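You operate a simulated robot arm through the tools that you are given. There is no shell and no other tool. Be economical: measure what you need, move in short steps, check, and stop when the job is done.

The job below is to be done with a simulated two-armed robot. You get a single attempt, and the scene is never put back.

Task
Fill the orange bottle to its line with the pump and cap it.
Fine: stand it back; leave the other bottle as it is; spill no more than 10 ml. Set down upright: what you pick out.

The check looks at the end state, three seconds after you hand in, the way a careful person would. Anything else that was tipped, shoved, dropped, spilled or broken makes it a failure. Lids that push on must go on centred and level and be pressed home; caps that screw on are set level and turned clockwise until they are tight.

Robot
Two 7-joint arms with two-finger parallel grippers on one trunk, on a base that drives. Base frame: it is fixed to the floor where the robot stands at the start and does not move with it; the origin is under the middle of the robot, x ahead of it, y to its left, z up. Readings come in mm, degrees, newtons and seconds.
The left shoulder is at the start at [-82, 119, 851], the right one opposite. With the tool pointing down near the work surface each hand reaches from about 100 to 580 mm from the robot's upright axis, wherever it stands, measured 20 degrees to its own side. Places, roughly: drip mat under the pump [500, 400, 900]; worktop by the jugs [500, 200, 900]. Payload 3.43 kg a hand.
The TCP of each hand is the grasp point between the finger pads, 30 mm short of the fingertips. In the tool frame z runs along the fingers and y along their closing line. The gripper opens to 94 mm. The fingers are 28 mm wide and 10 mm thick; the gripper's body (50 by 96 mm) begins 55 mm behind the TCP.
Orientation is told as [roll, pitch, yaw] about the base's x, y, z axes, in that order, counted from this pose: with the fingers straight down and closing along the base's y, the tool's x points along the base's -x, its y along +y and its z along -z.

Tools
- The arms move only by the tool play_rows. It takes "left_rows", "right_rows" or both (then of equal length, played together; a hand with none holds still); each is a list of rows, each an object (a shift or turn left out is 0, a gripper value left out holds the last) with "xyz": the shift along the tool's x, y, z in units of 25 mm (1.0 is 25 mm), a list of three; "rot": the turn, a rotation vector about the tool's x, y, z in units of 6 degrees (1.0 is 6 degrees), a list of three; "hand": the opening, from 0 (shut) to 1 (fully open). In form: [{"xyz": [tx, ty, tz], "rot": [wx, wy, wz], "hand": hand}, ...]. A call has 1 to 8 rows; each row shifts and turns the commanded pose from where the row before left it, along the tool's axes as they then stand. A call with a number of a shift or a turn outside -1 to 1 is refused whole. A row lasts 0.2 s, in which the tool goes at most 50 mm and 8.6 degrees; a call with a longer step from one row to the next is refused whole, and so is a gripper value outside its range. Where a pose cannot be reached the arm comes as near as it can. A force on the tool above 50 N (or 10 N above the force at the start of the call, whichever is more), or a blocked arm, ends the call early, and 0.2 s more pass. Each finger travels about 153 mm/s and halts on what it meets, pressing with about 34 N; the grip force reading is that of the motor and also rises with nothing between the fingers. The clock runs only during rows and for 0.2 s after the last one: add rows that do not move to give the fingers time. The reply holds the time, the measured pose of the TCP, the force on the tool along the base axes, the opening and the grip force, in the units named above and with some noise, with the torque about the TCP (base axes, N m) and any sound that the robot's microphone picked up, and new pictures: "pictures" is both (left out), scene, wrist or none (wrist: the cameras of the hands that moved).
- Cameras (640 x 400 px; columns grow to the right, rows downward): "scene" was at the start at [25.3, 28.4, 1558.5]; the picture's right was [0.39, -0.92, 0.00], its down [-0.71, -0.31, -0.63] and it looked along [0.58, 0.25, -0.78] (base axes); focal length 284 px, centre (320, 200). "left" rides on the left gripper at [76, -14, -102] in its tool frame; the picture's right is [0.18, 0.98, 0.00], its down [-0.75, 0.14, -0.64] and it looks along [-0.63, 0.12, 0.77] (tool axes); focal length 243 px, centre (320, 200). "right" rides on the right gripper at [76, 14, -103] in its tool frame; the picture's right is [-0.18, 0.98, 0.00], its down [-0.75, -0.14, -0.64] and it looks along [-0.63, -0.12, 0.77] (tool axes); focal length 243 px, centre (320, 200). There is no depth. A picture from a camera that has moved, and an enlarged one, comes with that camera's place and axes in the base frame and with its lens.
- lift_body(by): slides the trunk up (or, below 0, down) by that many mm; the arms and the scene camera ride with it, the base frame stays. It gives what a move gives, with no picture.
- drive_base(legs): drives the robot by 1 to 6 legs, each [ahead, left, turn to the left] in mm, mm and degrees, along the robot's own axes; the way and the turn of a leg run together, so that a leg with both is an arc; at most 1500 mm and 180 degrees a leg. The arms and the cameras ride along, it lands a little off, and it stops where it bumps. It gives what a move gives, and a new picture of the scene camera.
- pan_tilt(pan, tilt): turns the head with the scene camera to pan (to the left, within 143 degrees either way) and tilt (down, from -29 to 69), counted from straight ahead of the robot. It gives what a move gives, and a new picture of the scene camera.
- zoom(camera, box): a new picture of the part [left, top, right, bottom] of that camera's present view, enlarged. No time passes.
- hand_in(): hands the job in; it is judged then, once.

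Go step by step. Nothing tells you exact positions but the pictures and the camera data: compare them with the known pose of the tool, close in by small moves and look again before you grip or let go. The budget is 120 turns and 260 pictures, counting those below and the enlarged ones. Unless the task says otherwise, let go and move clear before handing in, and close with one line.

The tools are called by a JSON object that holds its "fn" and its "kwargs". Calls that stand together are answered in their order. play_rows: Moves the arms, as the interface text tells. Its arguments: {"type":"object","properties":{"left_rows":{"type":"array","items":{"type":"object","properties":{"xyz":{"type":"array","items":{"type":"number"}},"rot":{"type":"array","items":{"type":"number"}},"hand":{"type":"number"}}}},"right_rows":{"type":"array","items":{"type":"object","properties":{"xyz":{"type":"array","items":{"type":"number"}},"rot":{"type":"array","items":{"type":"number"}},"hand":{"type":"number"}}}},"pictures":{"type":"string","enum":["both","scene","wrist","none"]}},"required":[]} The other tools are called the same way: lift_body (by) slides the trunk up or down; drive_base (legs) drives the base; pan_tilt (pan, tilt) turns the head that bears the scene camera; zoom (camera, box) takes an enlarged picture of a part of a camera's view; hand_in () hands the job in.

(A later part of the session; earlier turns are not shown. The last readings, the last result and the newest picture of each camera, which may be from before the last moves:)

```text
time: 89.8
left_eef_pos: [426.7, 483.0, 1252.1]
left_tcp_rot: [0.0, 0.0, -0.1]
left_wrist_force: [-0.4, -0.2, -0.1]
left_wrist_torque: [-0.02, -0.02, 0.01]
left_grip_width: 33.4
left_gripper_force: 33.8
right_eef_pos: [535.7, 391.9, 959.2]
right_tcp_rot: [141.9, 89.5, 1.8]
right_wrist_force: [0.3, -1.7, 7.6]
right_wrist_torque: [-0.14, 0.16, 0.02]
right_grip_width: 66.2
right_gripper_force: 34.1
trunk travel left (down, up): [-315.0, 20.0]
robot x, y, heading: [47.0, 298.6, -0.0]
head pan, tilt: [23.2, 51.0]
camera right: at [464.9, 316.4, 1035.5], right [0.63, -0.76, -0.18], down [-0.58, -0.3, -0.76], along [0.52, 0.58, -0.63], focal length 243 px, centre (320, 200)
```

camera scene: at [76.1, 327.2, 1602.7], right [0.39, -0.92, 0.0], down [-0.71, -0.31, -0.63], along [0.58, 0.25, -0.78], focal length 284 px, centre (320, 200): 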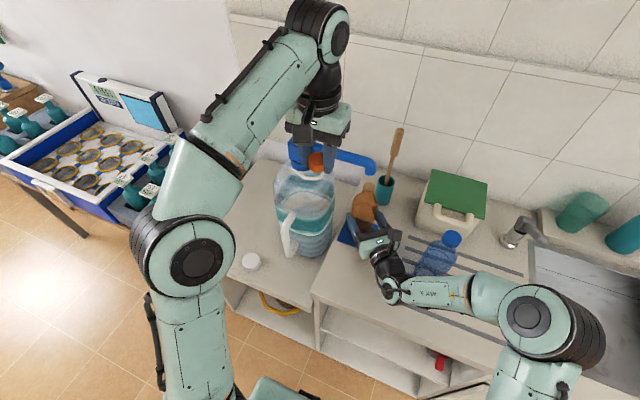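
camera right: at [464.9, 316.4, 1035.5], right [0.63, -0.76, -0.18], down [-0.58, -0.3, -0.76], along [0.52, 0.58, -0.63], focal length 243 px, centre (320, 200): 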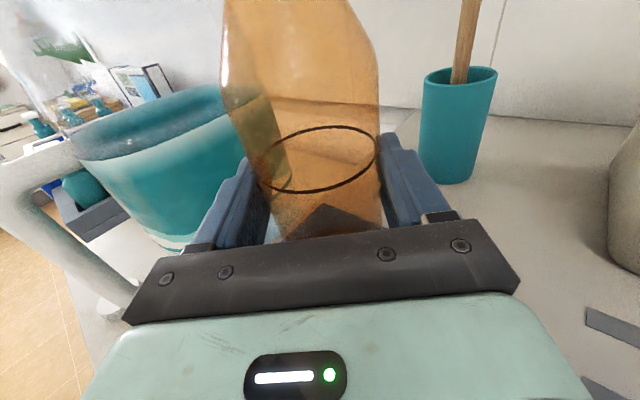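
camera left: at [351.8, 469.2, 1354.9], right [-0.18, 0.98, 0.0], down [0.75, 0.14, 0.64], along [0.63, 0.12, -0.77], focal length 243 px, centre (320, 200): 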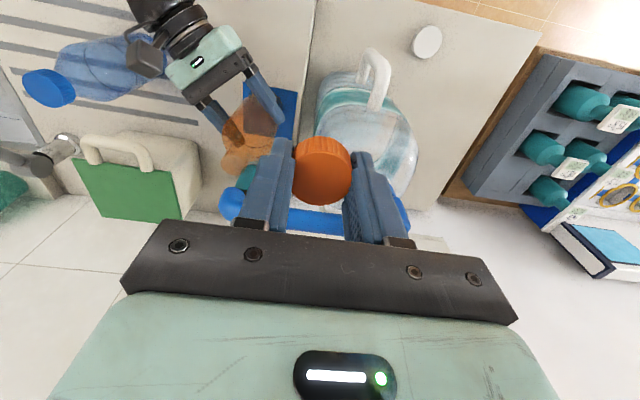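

The bottle stands on the mat. Pressing the tall pump needs a tilted, empty left hand, so I set the cap down upright on the free worktop at about [392, 422].

{"fn": "play_rows", "kwargs": {"left_rows": [{"xyz": [0.7, -0.8, 0]}, {"xyz": [0.7, -0.85, 0]}, {"xyz": [0, -0.85, 1]}, {"xyz": [0, 0, 1]}, {"xyz": [0, 0, 1]}, {"xyz": [0, 0, 1]}, {"xyz": [0, 0, 1]}, {"xyz": [0, 0, 1]}], "pictures": "none"}}

{"fn": "play_rows", "kwargs": {"left_rows": [{"xyz": [0, 0, 1]}, {"xyz": [0, 0, 1]}, {"xyz": [0, 0, 1]}, {"xyz": [0, 0, 1]}, {}], "pictures": "both"}}

```text
time: 91.6
left_eef_pos: [391.7, 418.9, 1102.5]
left_tcp_rot: [0.1, 0.0, -0.2]
left_wrist_force: [-1.0, 0.1, -0.3]
left_wrist_torque: [-0.01, 0.01, 0.02]
left_grip_width: 33.0
left_gripper_force: 33.1
right_eef_pos: [535.1, 392.4, 959.6]
right_tcp_rot: [140.3, 89.6, 0.0]
right_wrist_force: [2.6, 0.3, 17.1]
right_wrist_torque: [0.01, -0.01, 0.01]
right_grip_width: 66.0
right_gripper_force: 34.1
trunk travel left (down, up): [-315.0, 20.0]
robot x, y, heading: [52.6, 299.9, -0.0]
head pan, tilt: [23.2, 51.0]
```

```text
time: 92.8
left_eef_pos: [390.8, 420.7, 1002.1]
left_tcp_rot: [0.1, -0.1, -0.1]
left_wrist_force: [-0.1, 0.1, -0.3]
left_wrist_torque: [0.01, 0.01, 0.02]
left_grip_width: 33.2
left_gripper_force: 33.9
right_eef_pos: [534.7, 392.8, 960.3]
right_tcp_rot: [139.0, 89.6, -1.3]
right_wrist_force: [1.5, -0.3, 17.3]
right_wrist_torque: [0.01, 0.09, 0.02]
right_grip_width: 65.9
right_gripper_force: 34.1
trunk travel left (down, up): [-315.0, 20.0]
robot x, y, heading: [50.1, 300.6, -0.2]
head pan, tilt: [23.2, 51.0]
camera scene: at [75.0, 327.0, 1602.7], right [0.39, -0.92, 0.0], down [-0.71, -0.31, -0.63], along [0.58, 0.25, -0.78], focal length 284 px, centre (320, 200)
camera left: at [316.1, 405.8, 1104.4], right [-0.18, 0.98, 0.0], down [0.75, 0.14, 0.64], along [0.63, 0.12, -0.77], focal length 243 px, centre (320, 200)
```

scene: 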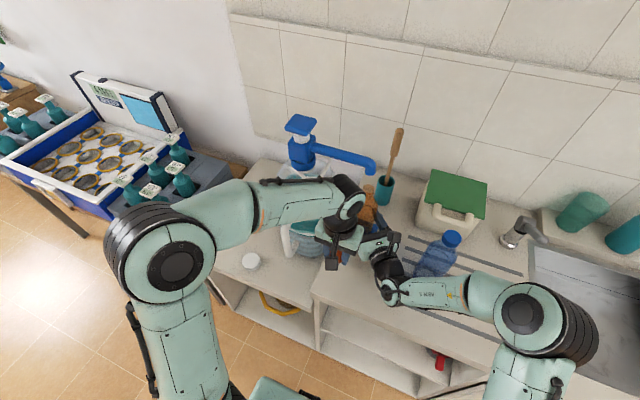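
left: 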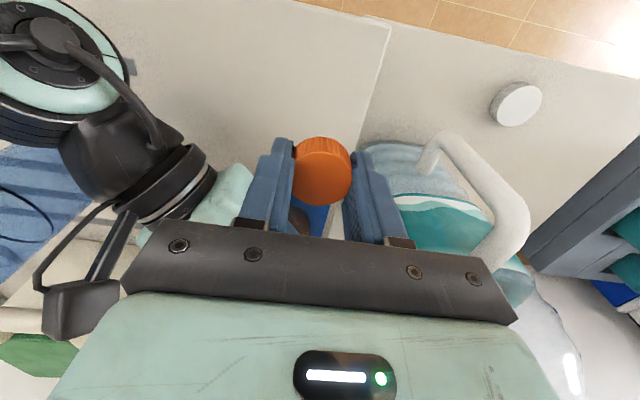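

{"fn": "play_rows", "kwargs": {"left_rows": [{"xyz": [0.8, 0.4, 0]}, {"xyz": [0, 0, 1]}, {"xyz": [0, 0, 1]}, {"xyz": [0, 0, 0.8]}, {}], "pictures": "both"}}

```text
time: 94.0
left_eef_pos: [371.8, 431.5, 931.6]
left_tcp_rot: [0.1, 0.0, -0.1]
left_wrist_force: [0.2, -0.5, 0.6]
left_wrist_torque: [0.0, 0.0, 0.01]
left_grip_width: 33.4
left_gripper_force: 34.4
right_eef_pos: [534.7, 392.5, 959.8]
right_tcp_rot: [136.5, 89.6, -3.5]
right_wrist_force: [1.2, -0.1, 18.7]
right_wrist_torque: [-0.01, 0.17, 0.01]
right_grip_width: 65.8
right_gripper_force: 34.1
trunk travel left (down, up): [-315.0, 20.0]
robot x, y, heading: [50.4, 294.9, -0.6]
head pan, tilt: [23.2, 51.0]
camera scene: at [74.9, 327.0, 1602.7], right [0.39, -0.92, 0.0], down [-0.71, -0.31, -0.63], along [0.58, 0.25, -0.78], focal length 284 px, centre (320, 200)
camera left: at [295.3, 416.6, 1034.4], right [-0.18, 0.98, 0.0], down [0.75, 0.14, 0.64], along [0.63, 0.12, -0.77], focal length 243 px, centre (320, 200)
```

scene: 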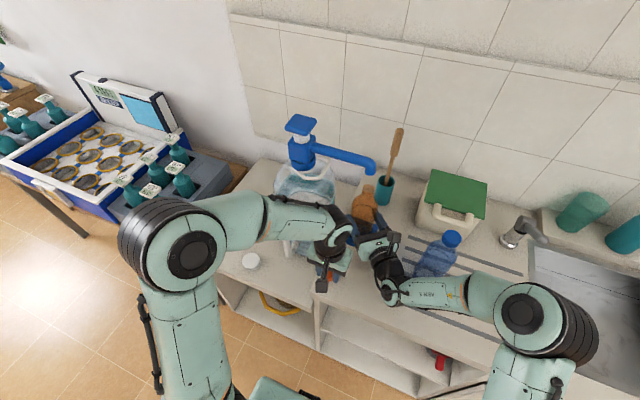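
left: 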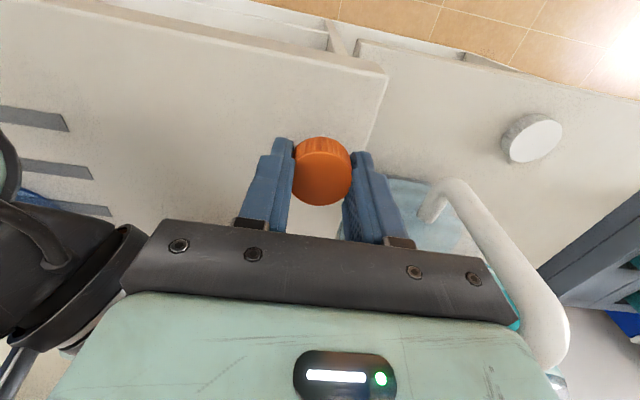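

{"fn": "play_rows", "kwargs": {"left_rows": [{"xyz": [0, -0.25, 0]}, {"xyz": [0, 0, 0.25]}, {"xyz": [0, 0, 0.15]}, {"xyz": [0, 0, 0.1]}, {}], "pictures": "none"}}

```text
time: 95.2
left_eef_pos: [371.1, 424.5, 920.9]
left_tcp_rot: [0.1, 0.0, -0.1]
left_wrist_force: [-0.3, -0.7, 0.3]
left_wrist_torque: [0.0, 0.02, 0.0]
left_grip_width: 33.0
left_gripper_force: 33.6
right_eef_pos: [533.6, 391.5, 960.0]
right_tcp_rot: [134.5, 89.5, -5.7]
right_wrist_force: [-0.4, -0.9, 16.6]
right_wrist_torque: [-0.01, 0.19, 0.0]
right_grip_width: 65.9
right_gripper_force: 33.9
trunk travel left (down, up): [-315.0, 20.0]
robot x, y, heading: [51.8, 299.9, -0.2]
head pan, tilt: [23.2, 51.0]
```

{"fn": "play_rows", "kwargs": {"left_rows": [{"xyz": [0, 0, 0.08]}, {"xyz": [0, 0, 0.08]}, {"xyz": [0, 0, 0.08]}, {}], "pictures": "none"}}

```text
time: 96.2
left_eef_pos: [371.2, 424.9, 914.5]
left_tcp_rot: [0.0, -0.1, -0.1]
left_wrist_force: [0.3, -0.3, -0.9]
left_wrist_torque: [0.01, 0.0, -0.01]
left_grip_width: 33.3
left_gripper_force: 33.8
right_eef_pos: [533.3, 392.8, 958.8]
right_tcp_rot: [132.9, 89.5, -7.2]
right_wrist_force: [0.4, 0.1, 16.2]
right_wrist_torque: [-0.02, 0.2, -0.01]
right_grip_width: 66.0
right_gripper_force: 33.6
trunk travel left (down, up): [-315.0, 20.0]
robot x, y, heading: [53.1, 299.0, -0.2]
head pan, tilt: [23.2, 51.0]
```

{"fn": "play_rows", "kwargs": {"left_rows": [{"xyz": [0, 0, 0.08]}, {"xyz": [0, 0, 0.08]}, {"xyz": [0, 0, 0.08]}, {}], "pictures": "wrist"}}

```text
time: 97.2
left_eef_pos: [371.6, 424.4, 910.0]
left_tcp_rot: [0.1, -0.2, -0.1]
left_wrist_force: [-6.4, 3.9, 30.3]
left_wrist_torque: [-0.54, 0.58, -0.21]
left_grip_width: 33.3
left_gripper_force: 33.9
right_eef_pos: [533.6, 391.2, 960.6]
right_tcp_rot: [120.5, 89.5, -19.8]
right_wrist_force: [3.8, 0.9, 8.2]
right_wrist_torque: [0.07, -0.14, -0.04]
right_grip_width: 65.8
right_gripper_force: 34.0
trunk travel left (down, up): [-315.0, 20.0]
robot x, y, heading: [48.5, 300.0, -0.1]
head pan, tilt: [23.2, 51.0]
camera left: at [295.6, 410.3, 1012.0], right [-0.18, 0.98, 0.0], down [0.75, 0.14, 0.64], along [0.63, 0.12, -0.76], focal length 243 px, centre (320, 200)
```

left: 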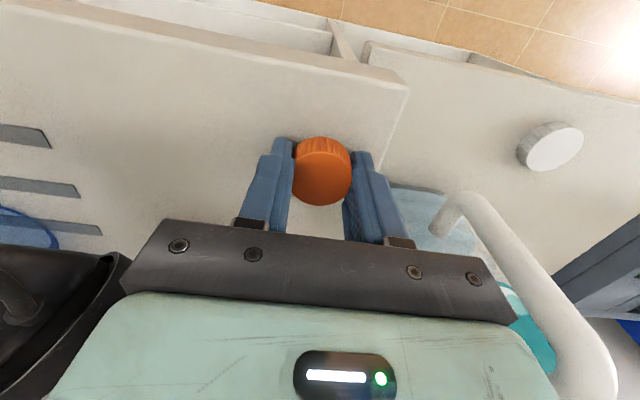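

Contact: the counter is at z≈880. I ease up 1 mm and open.

{"fn": "play_rows", "kwargs": {"left_rows": [{"xyz": [0, 0, -0.06]}, {"hand": 0.45}, {"hand": 0.6}, {}, {"xyz": [0, 0, -0.6]}, {"xyz": [0, 0, -1]}, {"xyz": [0, 0, -1]}], "pictures": "wrist"}}

{"fn": "zoom", "kwargs": {"camera": "left", "box": [220, 40, 420, 220]}}

```text
time: 98.8
left_eef_pos: [370.6, 423.1, 974.9]
left_tcp_rot: [0.1, 0.1, 0.0]
left_wrist_force: [-0.9, 0.8, -0.6]
left_wrist_torque: [0.01, 0.01, -0.01]
left_grip_width: 56.7
left_gripper_force: 0.0
right_eef_pos: [534.6, 393.0, 959.6]
right_tcp_rot: [131.6, 89.6, -8.5]
right_wrist_force: [-1.9, 2.5, 10.8]
right_wrist_torque: [0.21, 0.29, -0.02]
right_grip_width: 65.8
right_gripper_force: 34.4
trunk travel left (down, up): [-315.0, 20.0]
robot x, y, heading: [48.4, 298.8, -0.3]
head pan, tilt: [23.2, 51.0]
camera left: at [295.4, 410.3, 1077.1], right [-0.18, 0.98, 0.0], down [0.75, 0.14, 0.64], along [0.63, 0.12, -0.77], focal length 243 px, centre (320, 200)
```

left: 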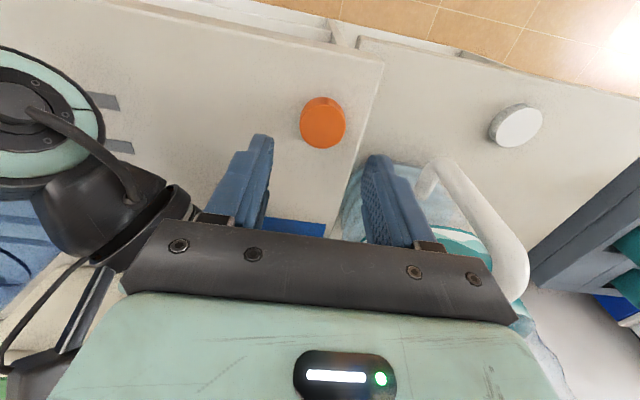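

```text
2.22 times, centred on (320, 130) of left
camera zoom: at [295.4, 410.3, 1077.1], right [-0.18, 0.98, 0.0], down [0.75, 0.14, 0.64], along [0.63, 0.12, -0.77], focal length 539 px, centre (320, 356)
```

zoom: 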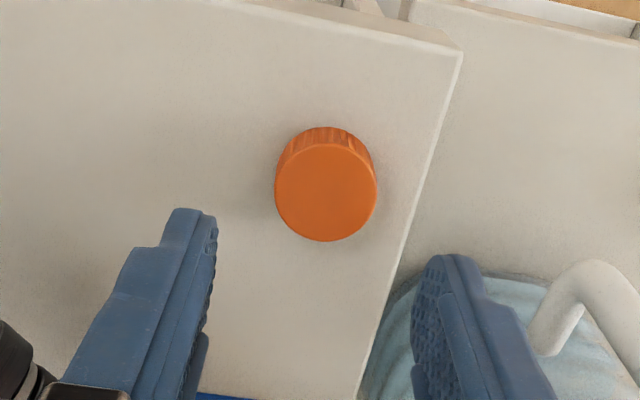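

The cap stands flat at [371, 424]. Now the left hand goes up, closed, toward the pump head.

{"fn": "play_rows", "kwargs": {"left_rows": [{"xyz": [0, 0, -1], "hand": 0.2}, {"xyz": [0, 0, -1], "hand": 0}, {"xyz": [0, 0, -1]}, {"xyz": [0, 0, -1]}, {"xyz": [0, 0, -1]}, {"xyz": [0, 0, -1]}, {"xyz": [0, 1, -1]}, {"xyz": [0, 1, -1]}], "pictures": "none"}}

{"fn": "play_rows", "kwargs": {"left_rows": [{"xyz": [0, 1, -1]}, {"xyz": [0, 1, -1]}, {"xyz": [0, 1, -1]}, {"xyz": [0, 0.8, 0], "rot": [0, -1, 0]}, {"rot": [0, -1, 0]}, {"rot": [0, -1, 0]}, {"rot": [0, -1, 0]}, {"rot": [0, -1, 0]}], "pictures": "none"}}

{"fn": "play_rows", "kwargs": {"left_rows": [{"rot": [0, -1, 0]}, {"rot": [0, -1, 0]}, {"rot": [0, -1, 0]}, {"rot": [0, -0.4, 0]}, {}], "pictures": "both"}}

```text
time: 100.6
left_eef_pos: [372.1, 474.2, 1175.5]
left_tcp_rot: [0.2, 0.1, -0.1]
left_wrist_force: [0.1, -0.1, 0.0]
left_wrist_torque: [0.03, -0.01, -0.01]
left_grip_width: 0.2
left_gripper_force: 33.5
right_eef_pos: [535.4, 392.4, 958.7]
right_tcp_rot: [125.8, 89.6, -14.4]
right_wrist_force: [-1.2, 1.9, 8.9]
right_wrist_torque: [0.08, 0.22, -0.02]
right_grip_width: 65.8
right_gripper_force: 34.1
trunk travel left (down, up): [-315.0, 20.0]
robot x, y, heading: [51.7, 298.0, -0.1]
head pan, tilt: [23.2, 51.0]
```

```text
time: 102.4
left_eef_pos: [372.0, 568.7, 1251.8]
left_tcp_rot: [0.2, -30.1, -0.2]
left_wrist_force: [0.8, 0.0, -0.2]
left_wrist_torque: [-0.01, 0.02, -0.02]
left_grip_width: 0.0
left_gripper_force: 33.0
right_eef_pos: [534.1, 392.0, 959.5]
right_tcp_rot: [127.4, 89.7, -12.8]
right_wrist_force: [-1.4, -0.7, 6.8]
right_wrist_torque: [-0.02, 0.16, -0.01]
right_grip_width: 65.8
right_gripper_force: 33.9
trunk travel left (down, up): [-315.0, 20.0]
robot x, y, heading: [53.6, 303.5, -0.3]
head pan, tilt: [23.2, 51.0]
```

```text
time: 103.6
left_eef_pos: [372.6, 569.5, 1251.2]
left_tcp_rot: [0.2, -50.4, -0.2]
left_wrist_force: [0.9, 0.2, -0.5]
left_wrist_torque: [0.02, -0.02, 0.0]
left_grip_width: 0.0
left_gripper_force: 32.9
right_eef_pos: [535.1, 392.0, 959.5]
right_tcp_rot: [129.0, 89.8, -11.1]
right_wrist_force: [-0.3, -1.0, 6.5]
right_wrist_torque: [-0.07, 0.1, 0.03]
right_grip_width: 65.4
right_gripper_force: 34.4
trunk travel left (down, up): [-315.0, 20.0]
robot x, y, heading: [51.6, 302.1, -0.0]
head pan, tilt: [23.2, 51.0]
camera scene: at [75.7, 327.0, 1602.7], right [0.39, -0.92, 0.0], down [-0.71, -0.31, -0.63], along [0.58, 0.25, -0.78], focal length 284 px, centre (320, 200)
camera left: at [245.5, 555.0, 1256.6], right [-0.12, 0.98, -0.14], down [-0.01, 0.14, 0.99], along [0.99, 0.12, 0.0], focal length 243 px, centre (320, 200)
```

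scene: 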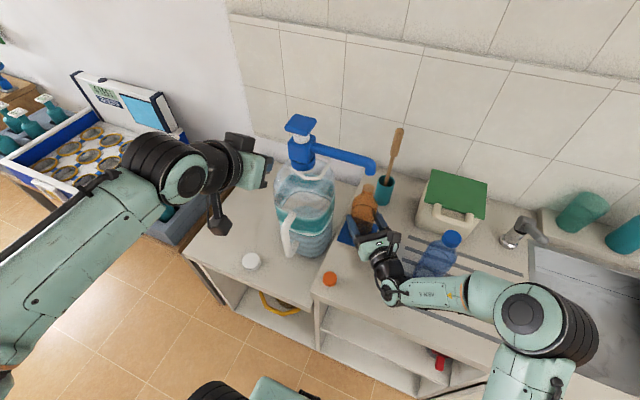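
left: 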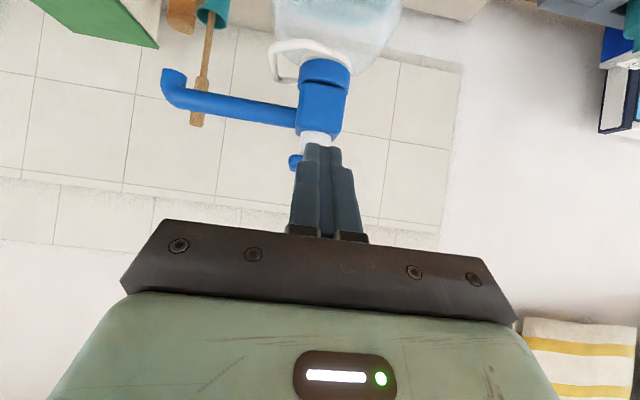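

I can see the pump from the front: stem at y≈571, head top near z 1222. I hover the closed fingertips over the head.

{"fn": "play_rows", "kwargs": {"left_rows": [{"xyz": [-0.92, 0, -0.77]}, {"xyz": [-0.74, 0.02, 0.89]}, {"xyz": [-0.74, 0.02, 0.89]}, {"xyz": [-0.74, 0.02, 0.89]}, {"xyz": [-0.74, 0, 0.89]}, {"xyz": [-0.74, 0, 0.89]}, {}], "pictures": "both"}}

{"fn": "zoom", "kwargs": {"camera": "scene", "box": [240, 60, 400, 220]}}

```text
time: 105.2
left_eef_pos: [517.6, 571.5, 1280.9]
left_tcp_rot: [0.2, -50.4, -0.2]
left_wrist_force: [0.4, -0.6, -0.1]
left_wrist_torque: [-0.02, -0.02, -0.03]
left_grip_width: 0.0
left_gripper_force: 33.4
right_eef_pos: [534.2, 393.2, 959.0]
right_tcp_rot: [127.3, 89.6, -12.9]
right_wrist_force: [1.0, 0.9, 4.4]
right_wrist_torque: [0.08, 0.06, -0.01]
right_grip_width: 65.7
right_gripper_force: 33.7
trunk travel left (down, up): [-315.0, 20.0]
robot x, y, heading: [53.0, 299.4, -0.1]
head pan, tilt: [23.2, 51.0]
camera scene: at [75.9, 327.5, 1602.7], right [0.39, -0.92, 0.0], down [-0.71, -0.31, -0.63], along [0.58, 0.25, -0.78], focal length 284 px, centre (320, 200)
camera left: at [390.5, 556.6, 1287.6], right [-0.12, 0.98, -0.14], down [-0.01, 0.14, 0.99], along [0.99, 0.12, 0.0], focal length 243 px, centre (320, 200)
```

scene: 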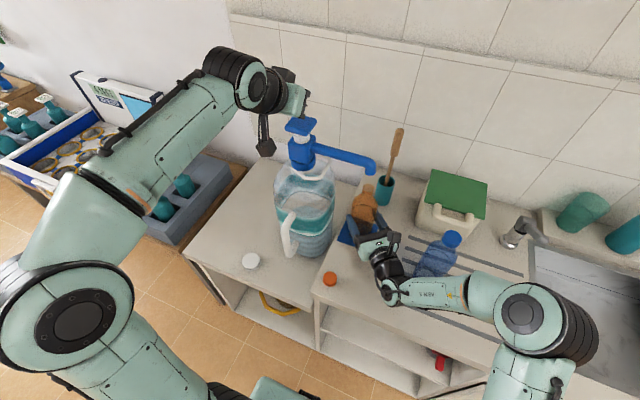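
left: 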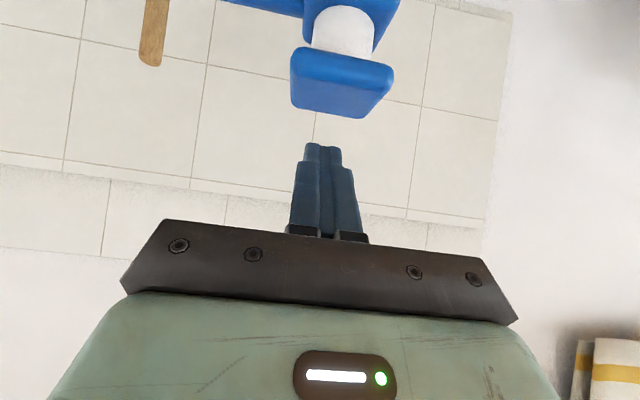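

```text
2.50 times, centred on (320, 140) of scene
camera zoom: at [75.9, 327.5, 1602.7], right [0.39, -0.92, 0.0], down [-0.71, -0.31, -0.63], along [0.58, 0.25, -0.78], focal length 711 px, centre (320, 350)
```

zoom: 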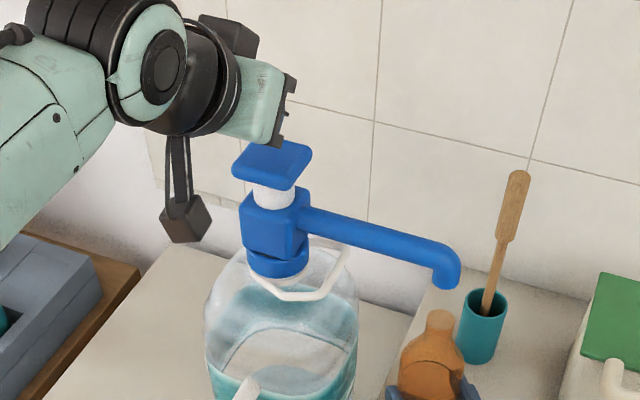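

The head is centred near [536, 574], top z≈1227. I press down gently the first time.

{"fn": "play_rows", "kwargs": {"left_rows": [{"xyz": [0, 0.1, 0]}, {"xyz": [0.31, 0, 0.26]}, {"xyz": [0.31, 0, 0.26]}, {"xyz": [0.2, 0, 0.165]}, {"xyz": [0.2, 0, 0.165]}, {}], "pictures": "both"}}

```text
time: 106.6
left_eef_pos: [517.2, 573.1, 1247.6]
left_tcp_rot: [0.2, -50.4, -0.2]
left_wrist_force: [-0.4, -0.6, 3.0]
left_wrist_torque: [-0.01, -0.04, -0.01]
left_grip_width: 0.0
left_gripper_force: 33.3
right_eef_pos: [534.6, 392.3, 959.9]
right_tcp_rot: [128.4, 89.7, -11.8]
right_wrist_force: [0.5, 1.0, 4.3]
right_wrist_torque: [0.06, 0.08, 0.01]
right_grip_width: 66.0
right_gripper_force: 33.7
trunk travel left (down, up): [-315.0, 20.0]
robot x, y, heading: [52.4, 295.0, -0.2]
head pan, tilt: [23.2, 51.0]
camera scene: at [75.8, 327.1, 1602.7], right [0.39, -0.92, 0.0], down [-0.71, -0.31, -0.63], along [0.58, 0.25, -0.78], focal length 284 px, centre (320, 200)
camera left: at [390.0, 558.6, 1253.7], right [-0.12, 0.98, -0.14], down [-0.01, 0.14, 0.99], along [0.99, 0.12, 0.0], focal length 243 px, centre (320, 200)
```

scene: 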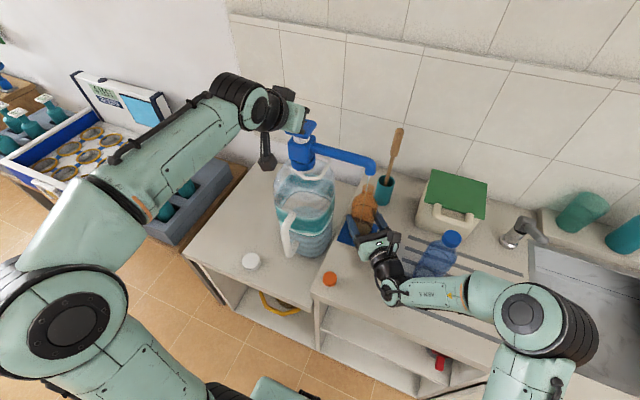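
left: 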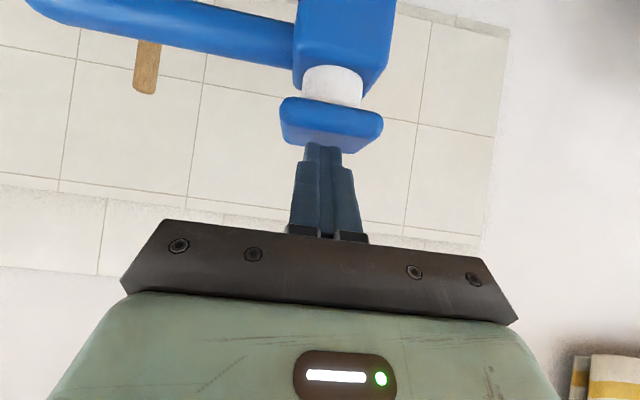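

{"fn": "zoom", "kwargs": {"camera": "scene", "box": [320, 130, 420, 270]}}

{"fn": "zoom", "kwargs": {"camera": "right", "box": [160, 0, 480, 250]}}

```text
2.86 times, centred on (370, 200) of scene
camera zoom: at [75.8, 327.1, 1602.7], right [0.39, -0.92, 0.0], down [-0.71, -0.31, -0.63], along [0.58, 0.25, -0.78], focal length 813 px, centre (177, 200)
```

zoom: 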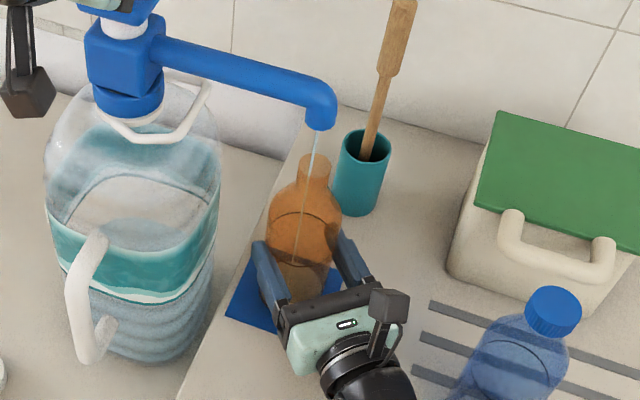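

```text
1.60 times, centred on (320, 125) of right
camera zoom: at [464.9, 316.4, 1034.6], right [0.63, -0.76, -0.18], down [-0.58, -0.3, -0.76], along [0.52, 0.58, -0.63], focal length 388 px, centre (320, 320)
```

zoom: 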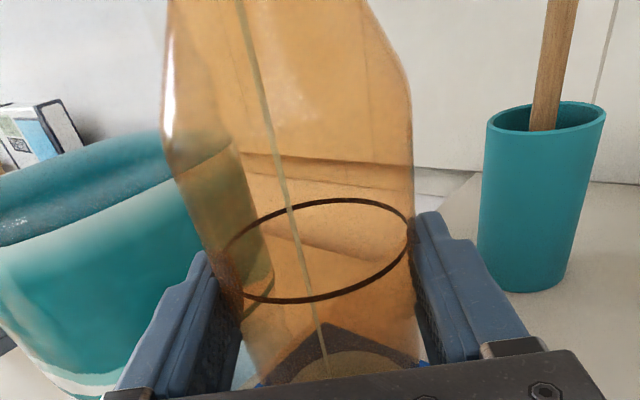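

The stream falls cleanly into the bottle. I complete this stroke.

{"fn": "play_rows", "kwargs": {"left_rows": [{"xyz": [0.2, 0, 0.165]}, {"xyz": [0.2, 0, 0.165]}, {"xyz": [0.15, 0, 0.125]}, {}, {}, {}], "pictures": "wrist"}}

{"fn": "zoom", "kwargs": {"camera": "right", "box": [160, 0, 480, 250]}}

```text
time: 108.0
left_eef_pos: [516.4, 572.1, 1229.4]
left_tcp_rot: [0.2, -50.4, -0.1]
left_wrist_force: [0.9, -0.8, 2.9]
left_wrist_torque: [-0.01, -0.07, 0.01]
left_grip_width: 0.1
left_gripper_force: 32.6
right_eef_pos: [535.6, 392.5, 958.5]
right_tcp_rot: [128.8, 89.7, -11.5]
right_wrist_force: [0.1, -0.7, 3.9]
right_wrist_torque: [0.02, 0.14, -0.03]
right_grip_width: 65.9
right_gripper_force: 34.1
trunk travel left (down, up): [-315.0, 20.0]
robot x, y, heading: [51.0, 296.6, -0.3]
head pan, tilt: [23.2, 51.0]
camera left: at [389.8, 558.5, 1235.8], right [-0.12, 0.98, -0.14], down [-0.01, 0.14, 0.99], along [0.99, 0.12, 0.0], focal length 243 px, centre (320, 200)
```

left: 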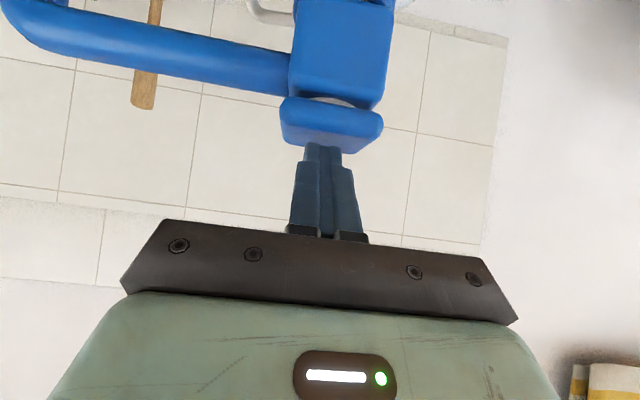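

```text
1.60 times, centred on (320, 125) of right
camera zoom: at [464.8, 316.4, 1034.6], right [0.63, -0.76, -0.18], down [-0.58, -0.3, -0.76], along [0.52, 0.58, -0.63], focal length 388 px, centre (320, 320)
```

zoom: 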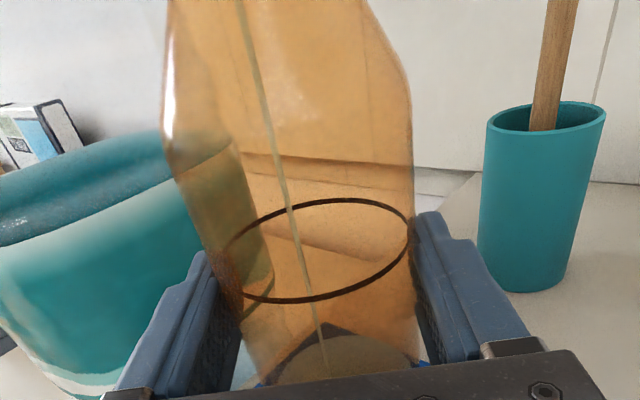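

The stroke works, about 3 N. I do one full up-down cycle and check the rise.

{"fn": "play_rows", "kwargs": {"left_rows": [{"xyz": [-0.337, 0, -0.283]}, {"xyz": [-0.337, 0, -0.283]}, {"xyz": [-0.337, 0, -0.283]}, {}, {"xyz": [0.337, 0, 0.283]}, {"xyz": [0.337, 0, 0.283]}, {"xyz": [0.337, 0, 0.283]}, {}], "pictures": "none"}}

{"fn": "zoom", "kwargs": {"camera": "right", "box": [160, 0, 480, 250]}}

```text
time: 109.8
left_eef_pos: [516.7, 572.5, 1229.4]
left_tcp_rot: [0.2, -50.4, -0.3]
left_wrist_force: [0.8, 0.0, 4.8]
left_wrist_torque: [-0.04, -0.02, -0.03]
left_grip_width: 0.0
left_gripper_force: 33.0
right_eef_pos: [535.0, 391.7, 958.7]
right_tcp_rot: [129.5, 89.7, -10.7]
right_wrist_force: [0.4, 0.5, 3.1]
right_wrist_torque: [0.06, 0.04, -0.03]
right_grip_width: 66.0
right_gripper_force: 34.4
trunk travel left (down, up): [-315.0, 20.0]
robot x, y, heading: [54.3, 301.4, 0.1]
head pan, tilt: [23.2, 51.0]
```

```text
1.60 times, centred on (320, 125) of right
camera zoom: at [464.9, 316.4, 1034.5], right [0.63, -0.76, -0.18], down [-0.58, -0.3, -0.76], along [0.52, 0.58, -0.63], focal length 388 px, centre (320, 320)
```

zoom: 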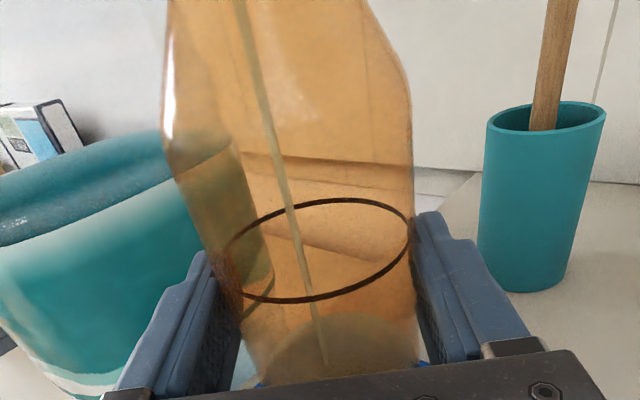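

{"fn": "play_rows", "kwargs": {"left_rows": [{"xyz": [-0.337, 0, -0.283]}, {"xyz": [-0.337, 0, -0.283]}, {"xyz": [-0.337, 0, -0.283]}, {}, {"xyz": [0.337, 0, 0.283]}, {"xyz": [0.337, 0, 0.283]}, {"xyz": [0.337, 0, 0.283]}, {}], "pictures": "none"}}

{"fn": "zoom", "kwargs": {"camera": "right", "box": [160, 0, 480, 250]}}

```text
time: 111.6
left_eef_pos: [517.0, 573.2, 1230.0]
left_tcp_rot: [0.2, -50.4, -0.3]
left_wrist_force: [0.1, -2.0, 4.2]
left_wrist_torque: [-0.02, -0.03, -0.06]
left_grip_width: 0.0
left_gripper_force: 33.3
right_eef_pos: [533.7, 391.5, 960.0]
right_tcp_rot: [129.6, 89.7, -10.6]
right_wrist_force: [0.5, 0.5, 2.2]
right_wrist_torque: [0.05, 0.12, -0.03]
right_grip_width: 66.3
right_gripper_force: 34.3
trunk travel left (down, up): [-315.0, 20.0]
robot x, y, heading: [48.3, 298.5, -0.4]
head pan, tilt: [23.2, 51.0]
```

```text
1.60 times, centred on (320, 125) of right
camera zoom: at [464.9, 316.4, 1034.5], right [0.63, -0.76, -0.18], down [-0.58, -0.3, -0.76], along [0.52, 0.58, -0.63], focal length 388 px, centre (320, 320)
```

zoom: 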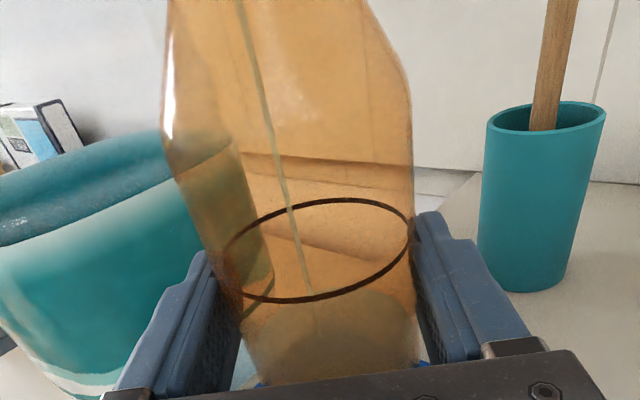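

{"fn": "play_rows", "kwargs": {"left_rows": [{"xyz": [-0.337, 0, -0.283]}, {"xyz": [-0.337, 0, -0.283]}, {"xyz": [-0.337, 0, -0.283]}, {}, {"xyz": [0.337, 0, 0.283]}, {"xyz": [0.337, 0, 0.283]}, {"xyz": [0.337, 0, 0.283]}, {}], "pictures": "none"}}

{"fn": "zoom", "kwargs": {"camera": "right", "box": [160, 0, 480, 250]}}

```text
time: 113.4
left_eef_pos: [516.6, 572.3, 1230.4]
left_tcp_rot: [0.1, -50.4, -0.3]
left_wrist_force: [0.1, -1.3, 4.4]
left_wrist_torque: [-0.04, -0.08, -0.03]
left_grip_width: 0.0
left_gripper_force: 32.8
right_eef_pos: [535.1, 391.6, 957.8]
right_tcp_rot: [129.4, 89.7, -10.7]
right_wrist_force: [0.4, 0.7, 2.1]
right_wrist_torque: [0.11, 0.05, -0.02]
right_grip_width: 66.3
right_gripper_force: 33.9
trunk travel left (down, up): [-315.0, 20.0]
robot x, y, heading: [53.0, 300.0, -0.1]
head pan, tilt: [23.2, 51.0]
```

```text
1.60 times, centred on (320, 125) of right
camera zoom: at [464.9, 316.3, 1034.5], right [0.63, -0.76, -0.18], down [-0.58, -0.3, -0.76], along [0.52, 0.58, -0.63], focal length 388 px, centre (320, 320)
```

zoom: 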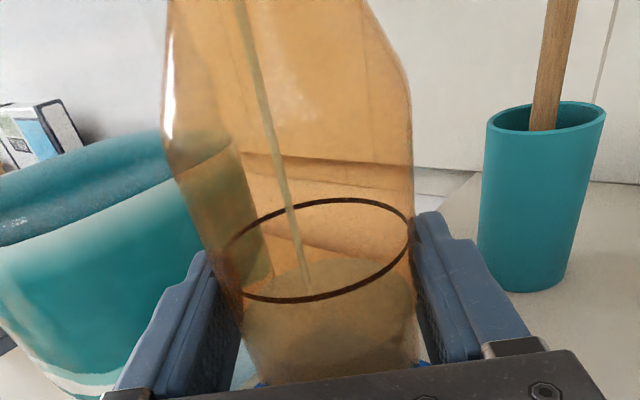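

{"fn": "play_rows", "kwargs": {"left_rows": [{"xyz": [-0.337, 0, -0.283]}, {"xyz": [-0.337, 0, -0.283]}, {"xyz": [-0.337, 0, -0.283]}, {}, {"xyz": [0.337, 0, 0.283]}, {"xyz": [0.337, 0, 0.283]}, {"xyz": [0.337, 0, 0.283]}, {}], "pictures": "none"}}

{"fn": "play_rows", "kwargs": {"left_rows": [{}, {}, {}, {}], "pictures": "none"}}

{"fn": "zoom", "kwargs": {"camera": "right", "box": [160, 0, 480, 250]}}

```text
time: 115.2
left_eef_pos: [515.8, 572.9, 1230.9]
left_tcp_rot: [0.1, -50.3, -0.2]
left_wrist_force: [-1.1, -1.8, 3.3]
left_wrist_torque: [-0.05, -0.06, 0.0]
left_grip_width: 0.0
left_gripper_force: 33.0
right_eef_pos: [535.9, 391.6, 958.0]
right_tcp_rot: [129.3, 89.7, -10.9]
right_wrist_force: [0.0, 1.3, 0.8]
right_wrist_torque: [0.11, 0.05, 0.01]
right_grip_width: 66.3
right_gripper_force: 34.0
trunk travel left (down, up): [-315.0, 20.0]
robot x, y, heading: [49.1, 300.0, -0.3]
head pan, tilt: [23.2, 51.0]
```

```text
time: 116.2
left_eef_pos: [516.6, 573.1, 1230.0]
left_tcp_rot: [0.1, -50.4, -0.3]
left_wrist_force: [0.2, -0.9, 4.2]
left_wrist_torque: [-0.02, -0.05, 0.0]
left_grip_width: 0.2
left_gripper_force: 32.9
right_eef_pos: [534.7, 392.7, 958.0]
right_tcp_rot: [128.8, 89.6, -11.4]
right_wrist_force: [-0.6, 0.6, 0.7]
right_wrist_torque: [0.07, 0.15, 0.04]
right_grip_width: 66.3
right_gripper_force: 33.9
trunk travel left (down, up): [-315.0, 20.0]
robot x, y, heading: [48.8, 299.9, 0.1]
head pan, tilt: [23.2, 51.0]
```

```text
1.60 times, centred on (320, 125) of right
camera zoom: at [464.8, 316.3, 1034.5], right [0.63, -0.76, -0.18], down [-0.58, -0.3, -0.76], along [0.52, 0.58, -0.63], focal length 388 px, centre (320, 320)
```

zoom: 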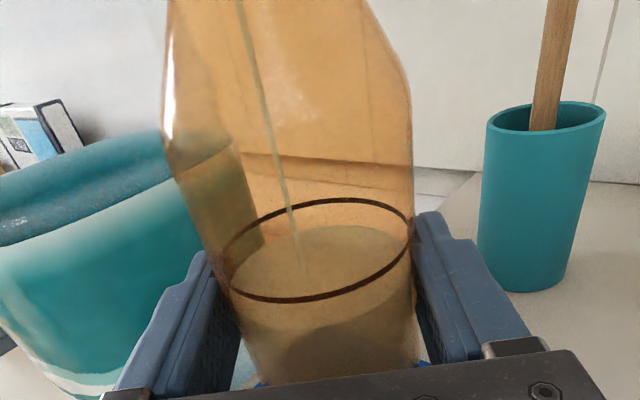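

Level is nearly at the ring and the stream is still running; I wait for it to stop.

{"fn": "play_rows", "kwargs": {"left_rows": [{}, {}, {}, {}, {}, {}, {}, {}], "pictures": "none"}}

{"fn": "zoom", "kwargs": {"camera": "right", "box": [160, 0, 480, 250]}}

```text
time: 118.0
left_eef_pos: [517.0, 572.2, 1230.7]
left_tcp_rot: [0.2, -50.4, -0.2]
left_wrist_force: [1.2, 0.0, 3.6]
left_wrist_torque: [-0.06, -0.04, 0.0]
left_grip_width: 0.2
left_gripper_force: 33.3
right_eef_pos: [534.4, 392.1, 959.1]
right_tcp_rot: [128.3, 89.6, -11.8]
right_wrist_force: [-1.5, -0.5, 0.8]
right_wrist_torque: [-0.01, 0.18, -0.01]
right_grip_width: 66.3
right_gripper_force: 34.2
trunk travel left (down, up): [-315.0, 20.0]
robot x, y, heading: [53.3, 299.0, -0.1]
head pan, tilt: [23.2, 51.0]
```

```text
1.60 times, centred on (320, 125) of right
camera zoom: at [464.9, 316.4, 1034.5], right [0.63, -0.76, -0.18], down [-0.58, -0.3, -0.76], along [0.52, 0.58, -0.63], focal length 388 px, centre (320, 320)
```

zoom: 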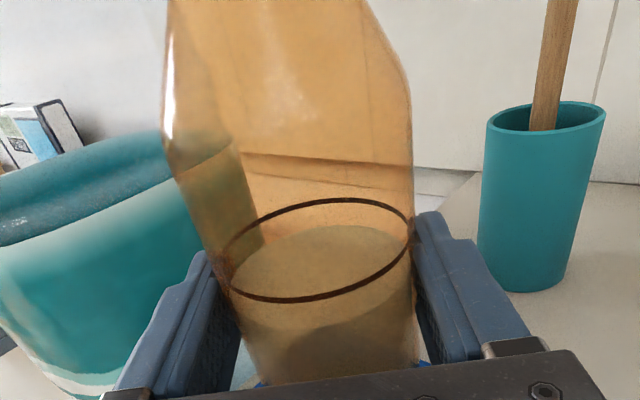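

Stopped, slightly below the ring. I add about three quarters of a stroke.

{"fn": "play_rows", "kwargs": {"left_rows": [{"xyz": [-0.337, 0, -0.283]}, {"xyz": [-0.337, 0, -0.283]}, {"xyz": [-0.337, 0, -0.283]}, {}, {"xyz": [0.26, 0, 0.22]}, {"xyz": [0.26, 0, 0.22]}, {"xyz": [0.26, 0, 0.22]}, {}], "pictures": "none"}}

{"fn": "play_rows", "kwargs": {"left_rows": [{}, {}, {}, {}, {}, {}, {}, {}], "pictures": "none"}}

{"fn": "zoom", "kwargs": {"camera": "right", "box": [160, 0, 480, 250]}}

```text
time: 119.8
left_eef_pos: [516.6, 572.1, 1238.2]
left_tcp_rot: [0.3, -50.4, -0.1]
left_wrist_force: [-1.1, -1.6, 4.3]
left_wrist_torque: [-0.06, -0.02, -0.04]
left_grip_width: 0.3
left_gripper_force: 33.1
right_eef_pos: [533.8, 393.3, 959.3]
right_tcp_rot: [129.4, 89.6, -10.9]
right_wrist_force: [0.6, 0.8, 0.3]
right_wrist_torque: [0.09, 0.06, -0.02]
right_grip_width: 66.5
right_gripper_force: 34.5
trunk travel left (down, up): [-315.0, 20.0]
robot x, y, heading: [52.6, 299.6, -0.2]
head pan, tilt: [23.2, 51.0]
```

```text
time: 121.6
left_eef_pos: [516.9, 572.7, 1236.7]
left_tcp_rot: [0.1, -50.4, -0.3]
left_wrist_force: [0.7, -1.4, 3.2]
left_wrist_torque: [-0.05, -0.04, -0.01]
left_grip_width: 0.1
left_gripper_force: 33.2
right_eef_pos: [533.9, 392.7, 959.1]
right_tcp_rot: [128.7, 89.7, -11.4]
right_wrist_force: [-0.3, -0.9, 1.2]
right_wrist_torque: [0.06, 0.12, 0.05]
right_grip_width: 66.5
right_gripper_force: 34.1
trunk travel left (down, up): [-315.0, 20.0]
robot x, y, heading: [45.1, 294.4, -0.4]
head pan, tilt: [23.2, 51.0]
```

```text
1.60 times, centred on (320, 125) of right
camera zoom: at [464.9, 316.4, 1034.5], right [0.63, -0.76, -0.18], down [-0.58, -0.3, -0.76], along [0.52, 0.58, -0.63], focal length 388 px, centre (320, 320)
```

zoom: 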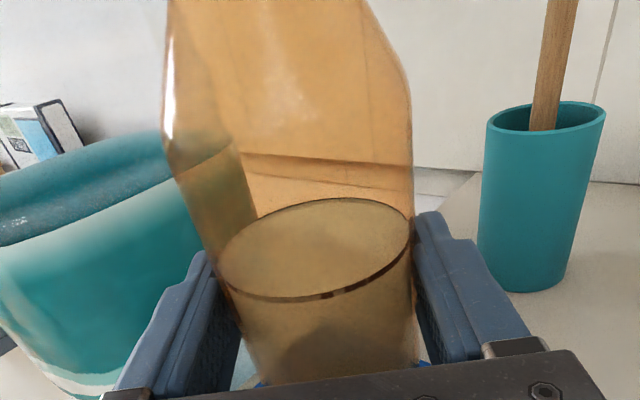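

The level sits exactly on the ring. I lift the left hand off the pump and retreat.

{"fn": "play_rows", "kwargs": {"left_rows": [{"xyz": [-0.4, 0, -0.34]}, {"xyz": [-0.6, 0, -0.5]}, {"xyz": [-0.6, 0, -0.5]}, {"xyz": [0.74, 0, -0.89]}, {"xyz": [0.74, 0, -0.89]}, {"xyz": [0.74, 0, -0.89]}, {"xyz": [0.74, 0, -0.89]}, {"xyz": [0.74, 0, -0.89]}], "pictures": "none"}}

{"fn": "play_rows", "kwargs": {"left_rows": [{"rot": [0, 1, 0]}, {"rot": [0, 1, 0]}, {"rot": [0, 1, 0]}, {"rot": [0, 1, 0]}, {"rot": [0, 1, 0]}, {"rot": [0, 1, 0]}, {"rot": [0, 1, 0]}, {"rot": [0, 1, 0]}], "pictures": "none"}}

{"fn": "play_rows", "kwargs": {"left_rows": [{"rot": [0, 0.4, 0], "xyz": [0, -1, 0], "hand": 0.6}, {"xyz": [0, -1, 0]}, {"xyz": [0, -1, 0]}, {"xyz": [0, -1, 1]}, {"xyz": [0, -1, 1]}, {"xyz": [0, -0.8, 1]}, {"xyz": [0, 0, 1]}, {"xyz": [0, 0, 1]}], "pictures": "both"}}

```text
time: 123.4
left_eef_pos: [371.0, 572.8, 1288.3]
left_tcp_rot: [0.1, -50.2, -0.3]
left_wrist_force: [-0.2, -0.4, -0.7]
left_wrist_torque: [-0.02, -0.01, -0.03]
left_grip_width: 0.0
left_gripper_force: 32.9
right_eef_pos: [534.6, 392.4, 958.8]
right_tcp_rot: [127.3, 89.7, -13.0]
right_wrist_force: [-2.2, -1.9, 3.5]
right_wrist_torque: [-0.07, 0.31, 0.04]
right_grip_width: 66.4
right_gripper_force: 34.6
trunk travel left (down, up): [-315.0, 20.0]
robot x, y, heading: [50.4, 298.3, -0.2]
head pan, tilt: [23.2, 51.0]
```

```text
time: 125.2
left_eef_pos: [372.2, 572.7, 1288.2]
left_tcp_rot: [0.1, -2.3, 0.0]
left_wrist_force: [-0.2, 0.4, 0.1]
left_wrist_torque: [0.01, 0.02, -0.04]
left_grip_width: 0.0
left_gripper_force: 33.5
right_eef_pos: [536.3, 392.9, 958.1]
right_tcp_rot: [129.7, 89.7, -10.4]
right_wrist_force: [-0.4, 1.3, 1.1]
right_wrist_torque: [0.15, 0.12, 0.02]
right_grip_width: 66.6
right_gripper_force: 33.4
trunk travel left (down, up): [-315.0, 20.0]
robot x, y, heading: [50.1, 300.3, -0.0]
head pan, tilt: [23.2, 51.0]
```

```text
time: 127.0
left_eef_pos: [370.3, 427.8, 1162.4]
left_tcp_rot: [0.1, 0.0, -0.1]
left_wrist_force: [0.2, 0.2, -0.4]
left_wrist_torque: [-0.01, -0.01, 0.01]
left_grip_width: 56.0
left_gripper_force: 0.0
right_eef_pos: [534.5, 391.2, 958.7]
right_tcp_rot: [128.5, 89.7, -11.6]
right_wrist_force: [0.2, 0.4, 2.3]
right_wrist_torque: [0.04, 0.08, -0.05]
right_grip_width: 66.4
right_gripper_force: 34.2
trunk travel left (down, up): [-315.0, 20.0]
robot x, y, heading: [52.1, 296.8, -0.2]
head pan, tilt: [23.2, 51.0]
camera scene: at [76.1, 327.1, 1602.7], right [0.39, -0.92, 0.0], down [-0.71, -0.31, -0.63], along [0.58, 0.25, -0.78], focal length 284 px, centre (320, 200)
camera left: at [294.8, 413.8, 1265.3], right [-0.18, 0.98, 0.0], down [0.75, 0.14, 0.64], along [0.63, 0.12, -0.77], focal length 243 px, centre (320, 200)
```

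scene: 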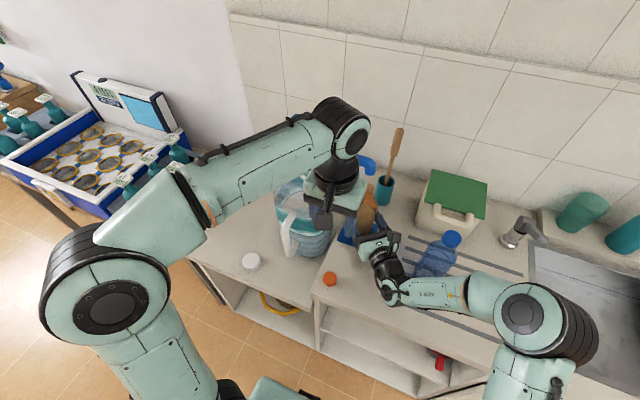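
left: 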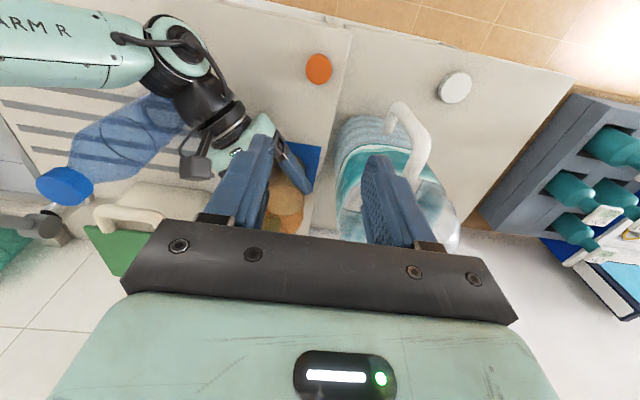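

Now I re-pick the cap: align and descend at yaw 0.

{"fn": "play_rows", "kwargs": {"left_rows": [{"xyz": [-0.02, -0.12, 1]}, {"xyz": [0, 0, 1]}, {"xyz": [0, 0, 1]}, {"xyz": [0, 0, 1]}, {"xyz": [0, 0, 1]}, {"xyz": [0, 0, 1]}, {"xyz": [0, 0, 1]}, {}], "pictures": "wrist"}}

{"fn": "zoom", "kwargs": {"camera": "left", "box": [220, 40, 420, 220]}}

```text
time: 128.8
left_eef_pos: [371.7, 425.8, 987.9]
left_tcp_rot: [0.1, 0.1, 0.0]
left_wrist_force: [0.3, -0.6, 0.1]
left_wrist_torque: [0.0, -0.02, 0.01]
left_grip_width: 56.6
left_gripper_force: 0.1
right_eef_pos: [535.1, 392.6, 958.7]
right_tcp_rot: [128.1, 89.8, -12.1]
right_wrist_force: [1.3, -0.7, 3.8]
right_wrist_torque: [0.03, 0.09, -0.03]
right_grip_width: 66.6
right_gripper_force: 34.5
trunk travel left (down, up): [-315.0, 20.0]
robot x, y, heading: [49.0, 296.6, -0.1]
head pan, tilt: [23.2, 51.0]
camera left: at [295.8, 411.2, 1090.4], right [-0.18, 0.98, 0.0], down [0.75, 0.14, 0.64], along [0.63, 0.12, -0.77], focal length 243 px, centre (320, 200)
```

left: 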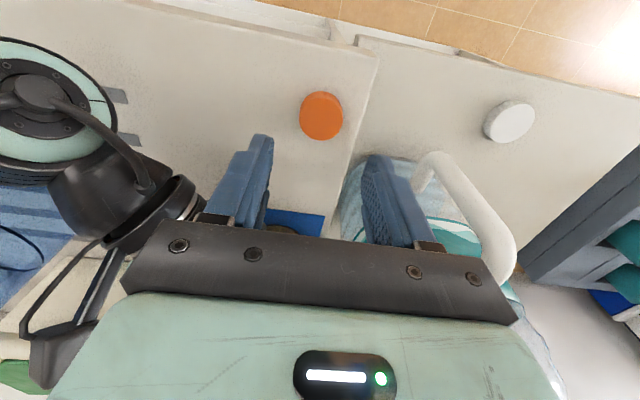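

```text
2.22 times, centred on (320, 130) of left
camera zoom: at [295.8, 411.2, 1090.4], right [-0.18, 0.98, 0.0], down [0.75, 0.14, 0.64], along [0.63, 0.12, -0.77], focal length 539 px, centre (320, 356)
```

zoom: 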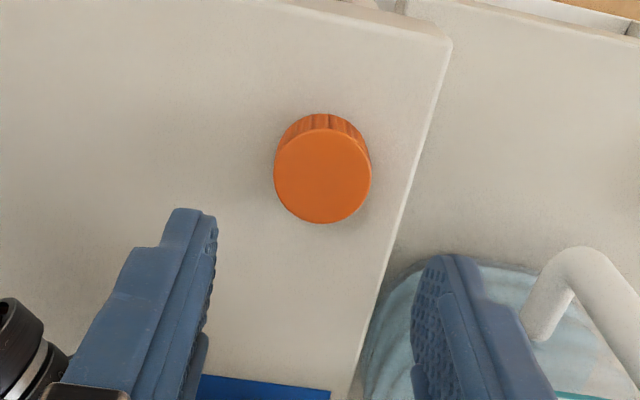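

{"fn": "play_rows", "kwargs": {"left_rows": [{"xyz": [0, -0.04, 1]}, {"xyz": [0, 0, 1]}, {"xyz": [0, 0, 0.7]}, {"xyz": [0, 0, 0.33]}, {"hand": 0.45}, {"hand": 0.2}, {"hand": 0}, {}], "pictures": "none"}}

{"fn": "play_rows", "kwargs": {"left_rows": [{}, {"xyz": [0, 0, -1]}, {"xyz": [0, 0, -1]}, {"xyz": [0, 0, -1]}, {"xyz": [0, 0, -1]}, {"xyz": [0, 0, -1]}, {"xyz": [0, 0, -1]}, {"xyz": [0, 0, -1]}], "pictures": "both"}}

```text
time: 130.6
left_eef_pos: [371.4, 424.1, 912.2]
left_tcp_rot: [0.1, 0.1, -0.1]
left_wrist_force: [0.0, -0.3, 0.0]
left_wrist_torque: [0.01, -0.02, 0.02]
left_grip_width: 33.7
left_gripper_force: 34.3
right_eef_pos: [535.2, 392.9, 959.2]
right_tcp_rot: [128.8, 89.7, -11.4]
right_wrist_force: [-0.3, -1.4, 3.2]
right_wrist_torque: [0.06, 0.13, 0.02]
right_grip_width: 66.5
right_gripper_force: 34.1
trunk travel left (down, up): [-315.0, 20.0]
robot x, y, heading: [51.8, 300.2, -0.0]
head pan, tilt: [23.2, 51.0]
```

```text
time: 132.4
left_eef_pos: [371.4, 425.0, 1087.1]
left_tcp_rot: [0.1, 0.1, -0.1]
left_wrist_force: [0.0, -0.2, -0.1]
left_wrist_torque: [0.04, 0.0, -0.01]
left_grip_width: 33.7
left_gripper_force: 33.8
right_eef_pos: [535.0, 392.8, 958.8]
right_tcp_rot: [128.4, 89.8, -11.8]
right_wrist_force: [1.4, -0.7, 3.1]
right_wrist_torque: [0.05, 0.11, 0.01]
right_grip_width: 66.3
right_gripper_force: 34.2
trunk travel left (down, up): [-315.0, 20.0]
robot x, y, heading: [51.9, 296.0, -0.2]
head pan, tilt: [23.2, 51.0]
camera scene: at [76.0, 327.1, 1602.7], right [0.39, -0.92, 0.0], down [-0.71, -0.31, -0.63], along [0.58, 0.25, -0.78], focal length 284 px, centre (320, 200)
camera left: at [295.9, 410.6, 1189.0], right [-0.18, 0.98, 0.0], down [0.76, 0.14, 0.64], along [0.63, 0.12, -0.77], focal length 243 px, centre (320, 200)
```

scene: 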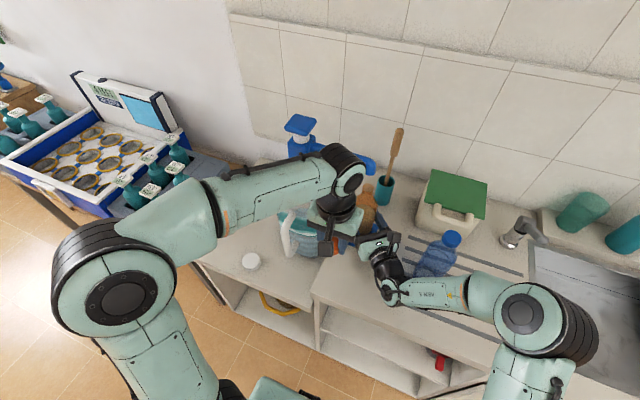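
left: 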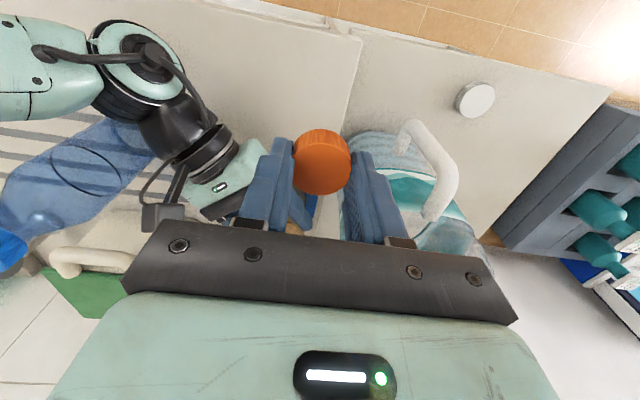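

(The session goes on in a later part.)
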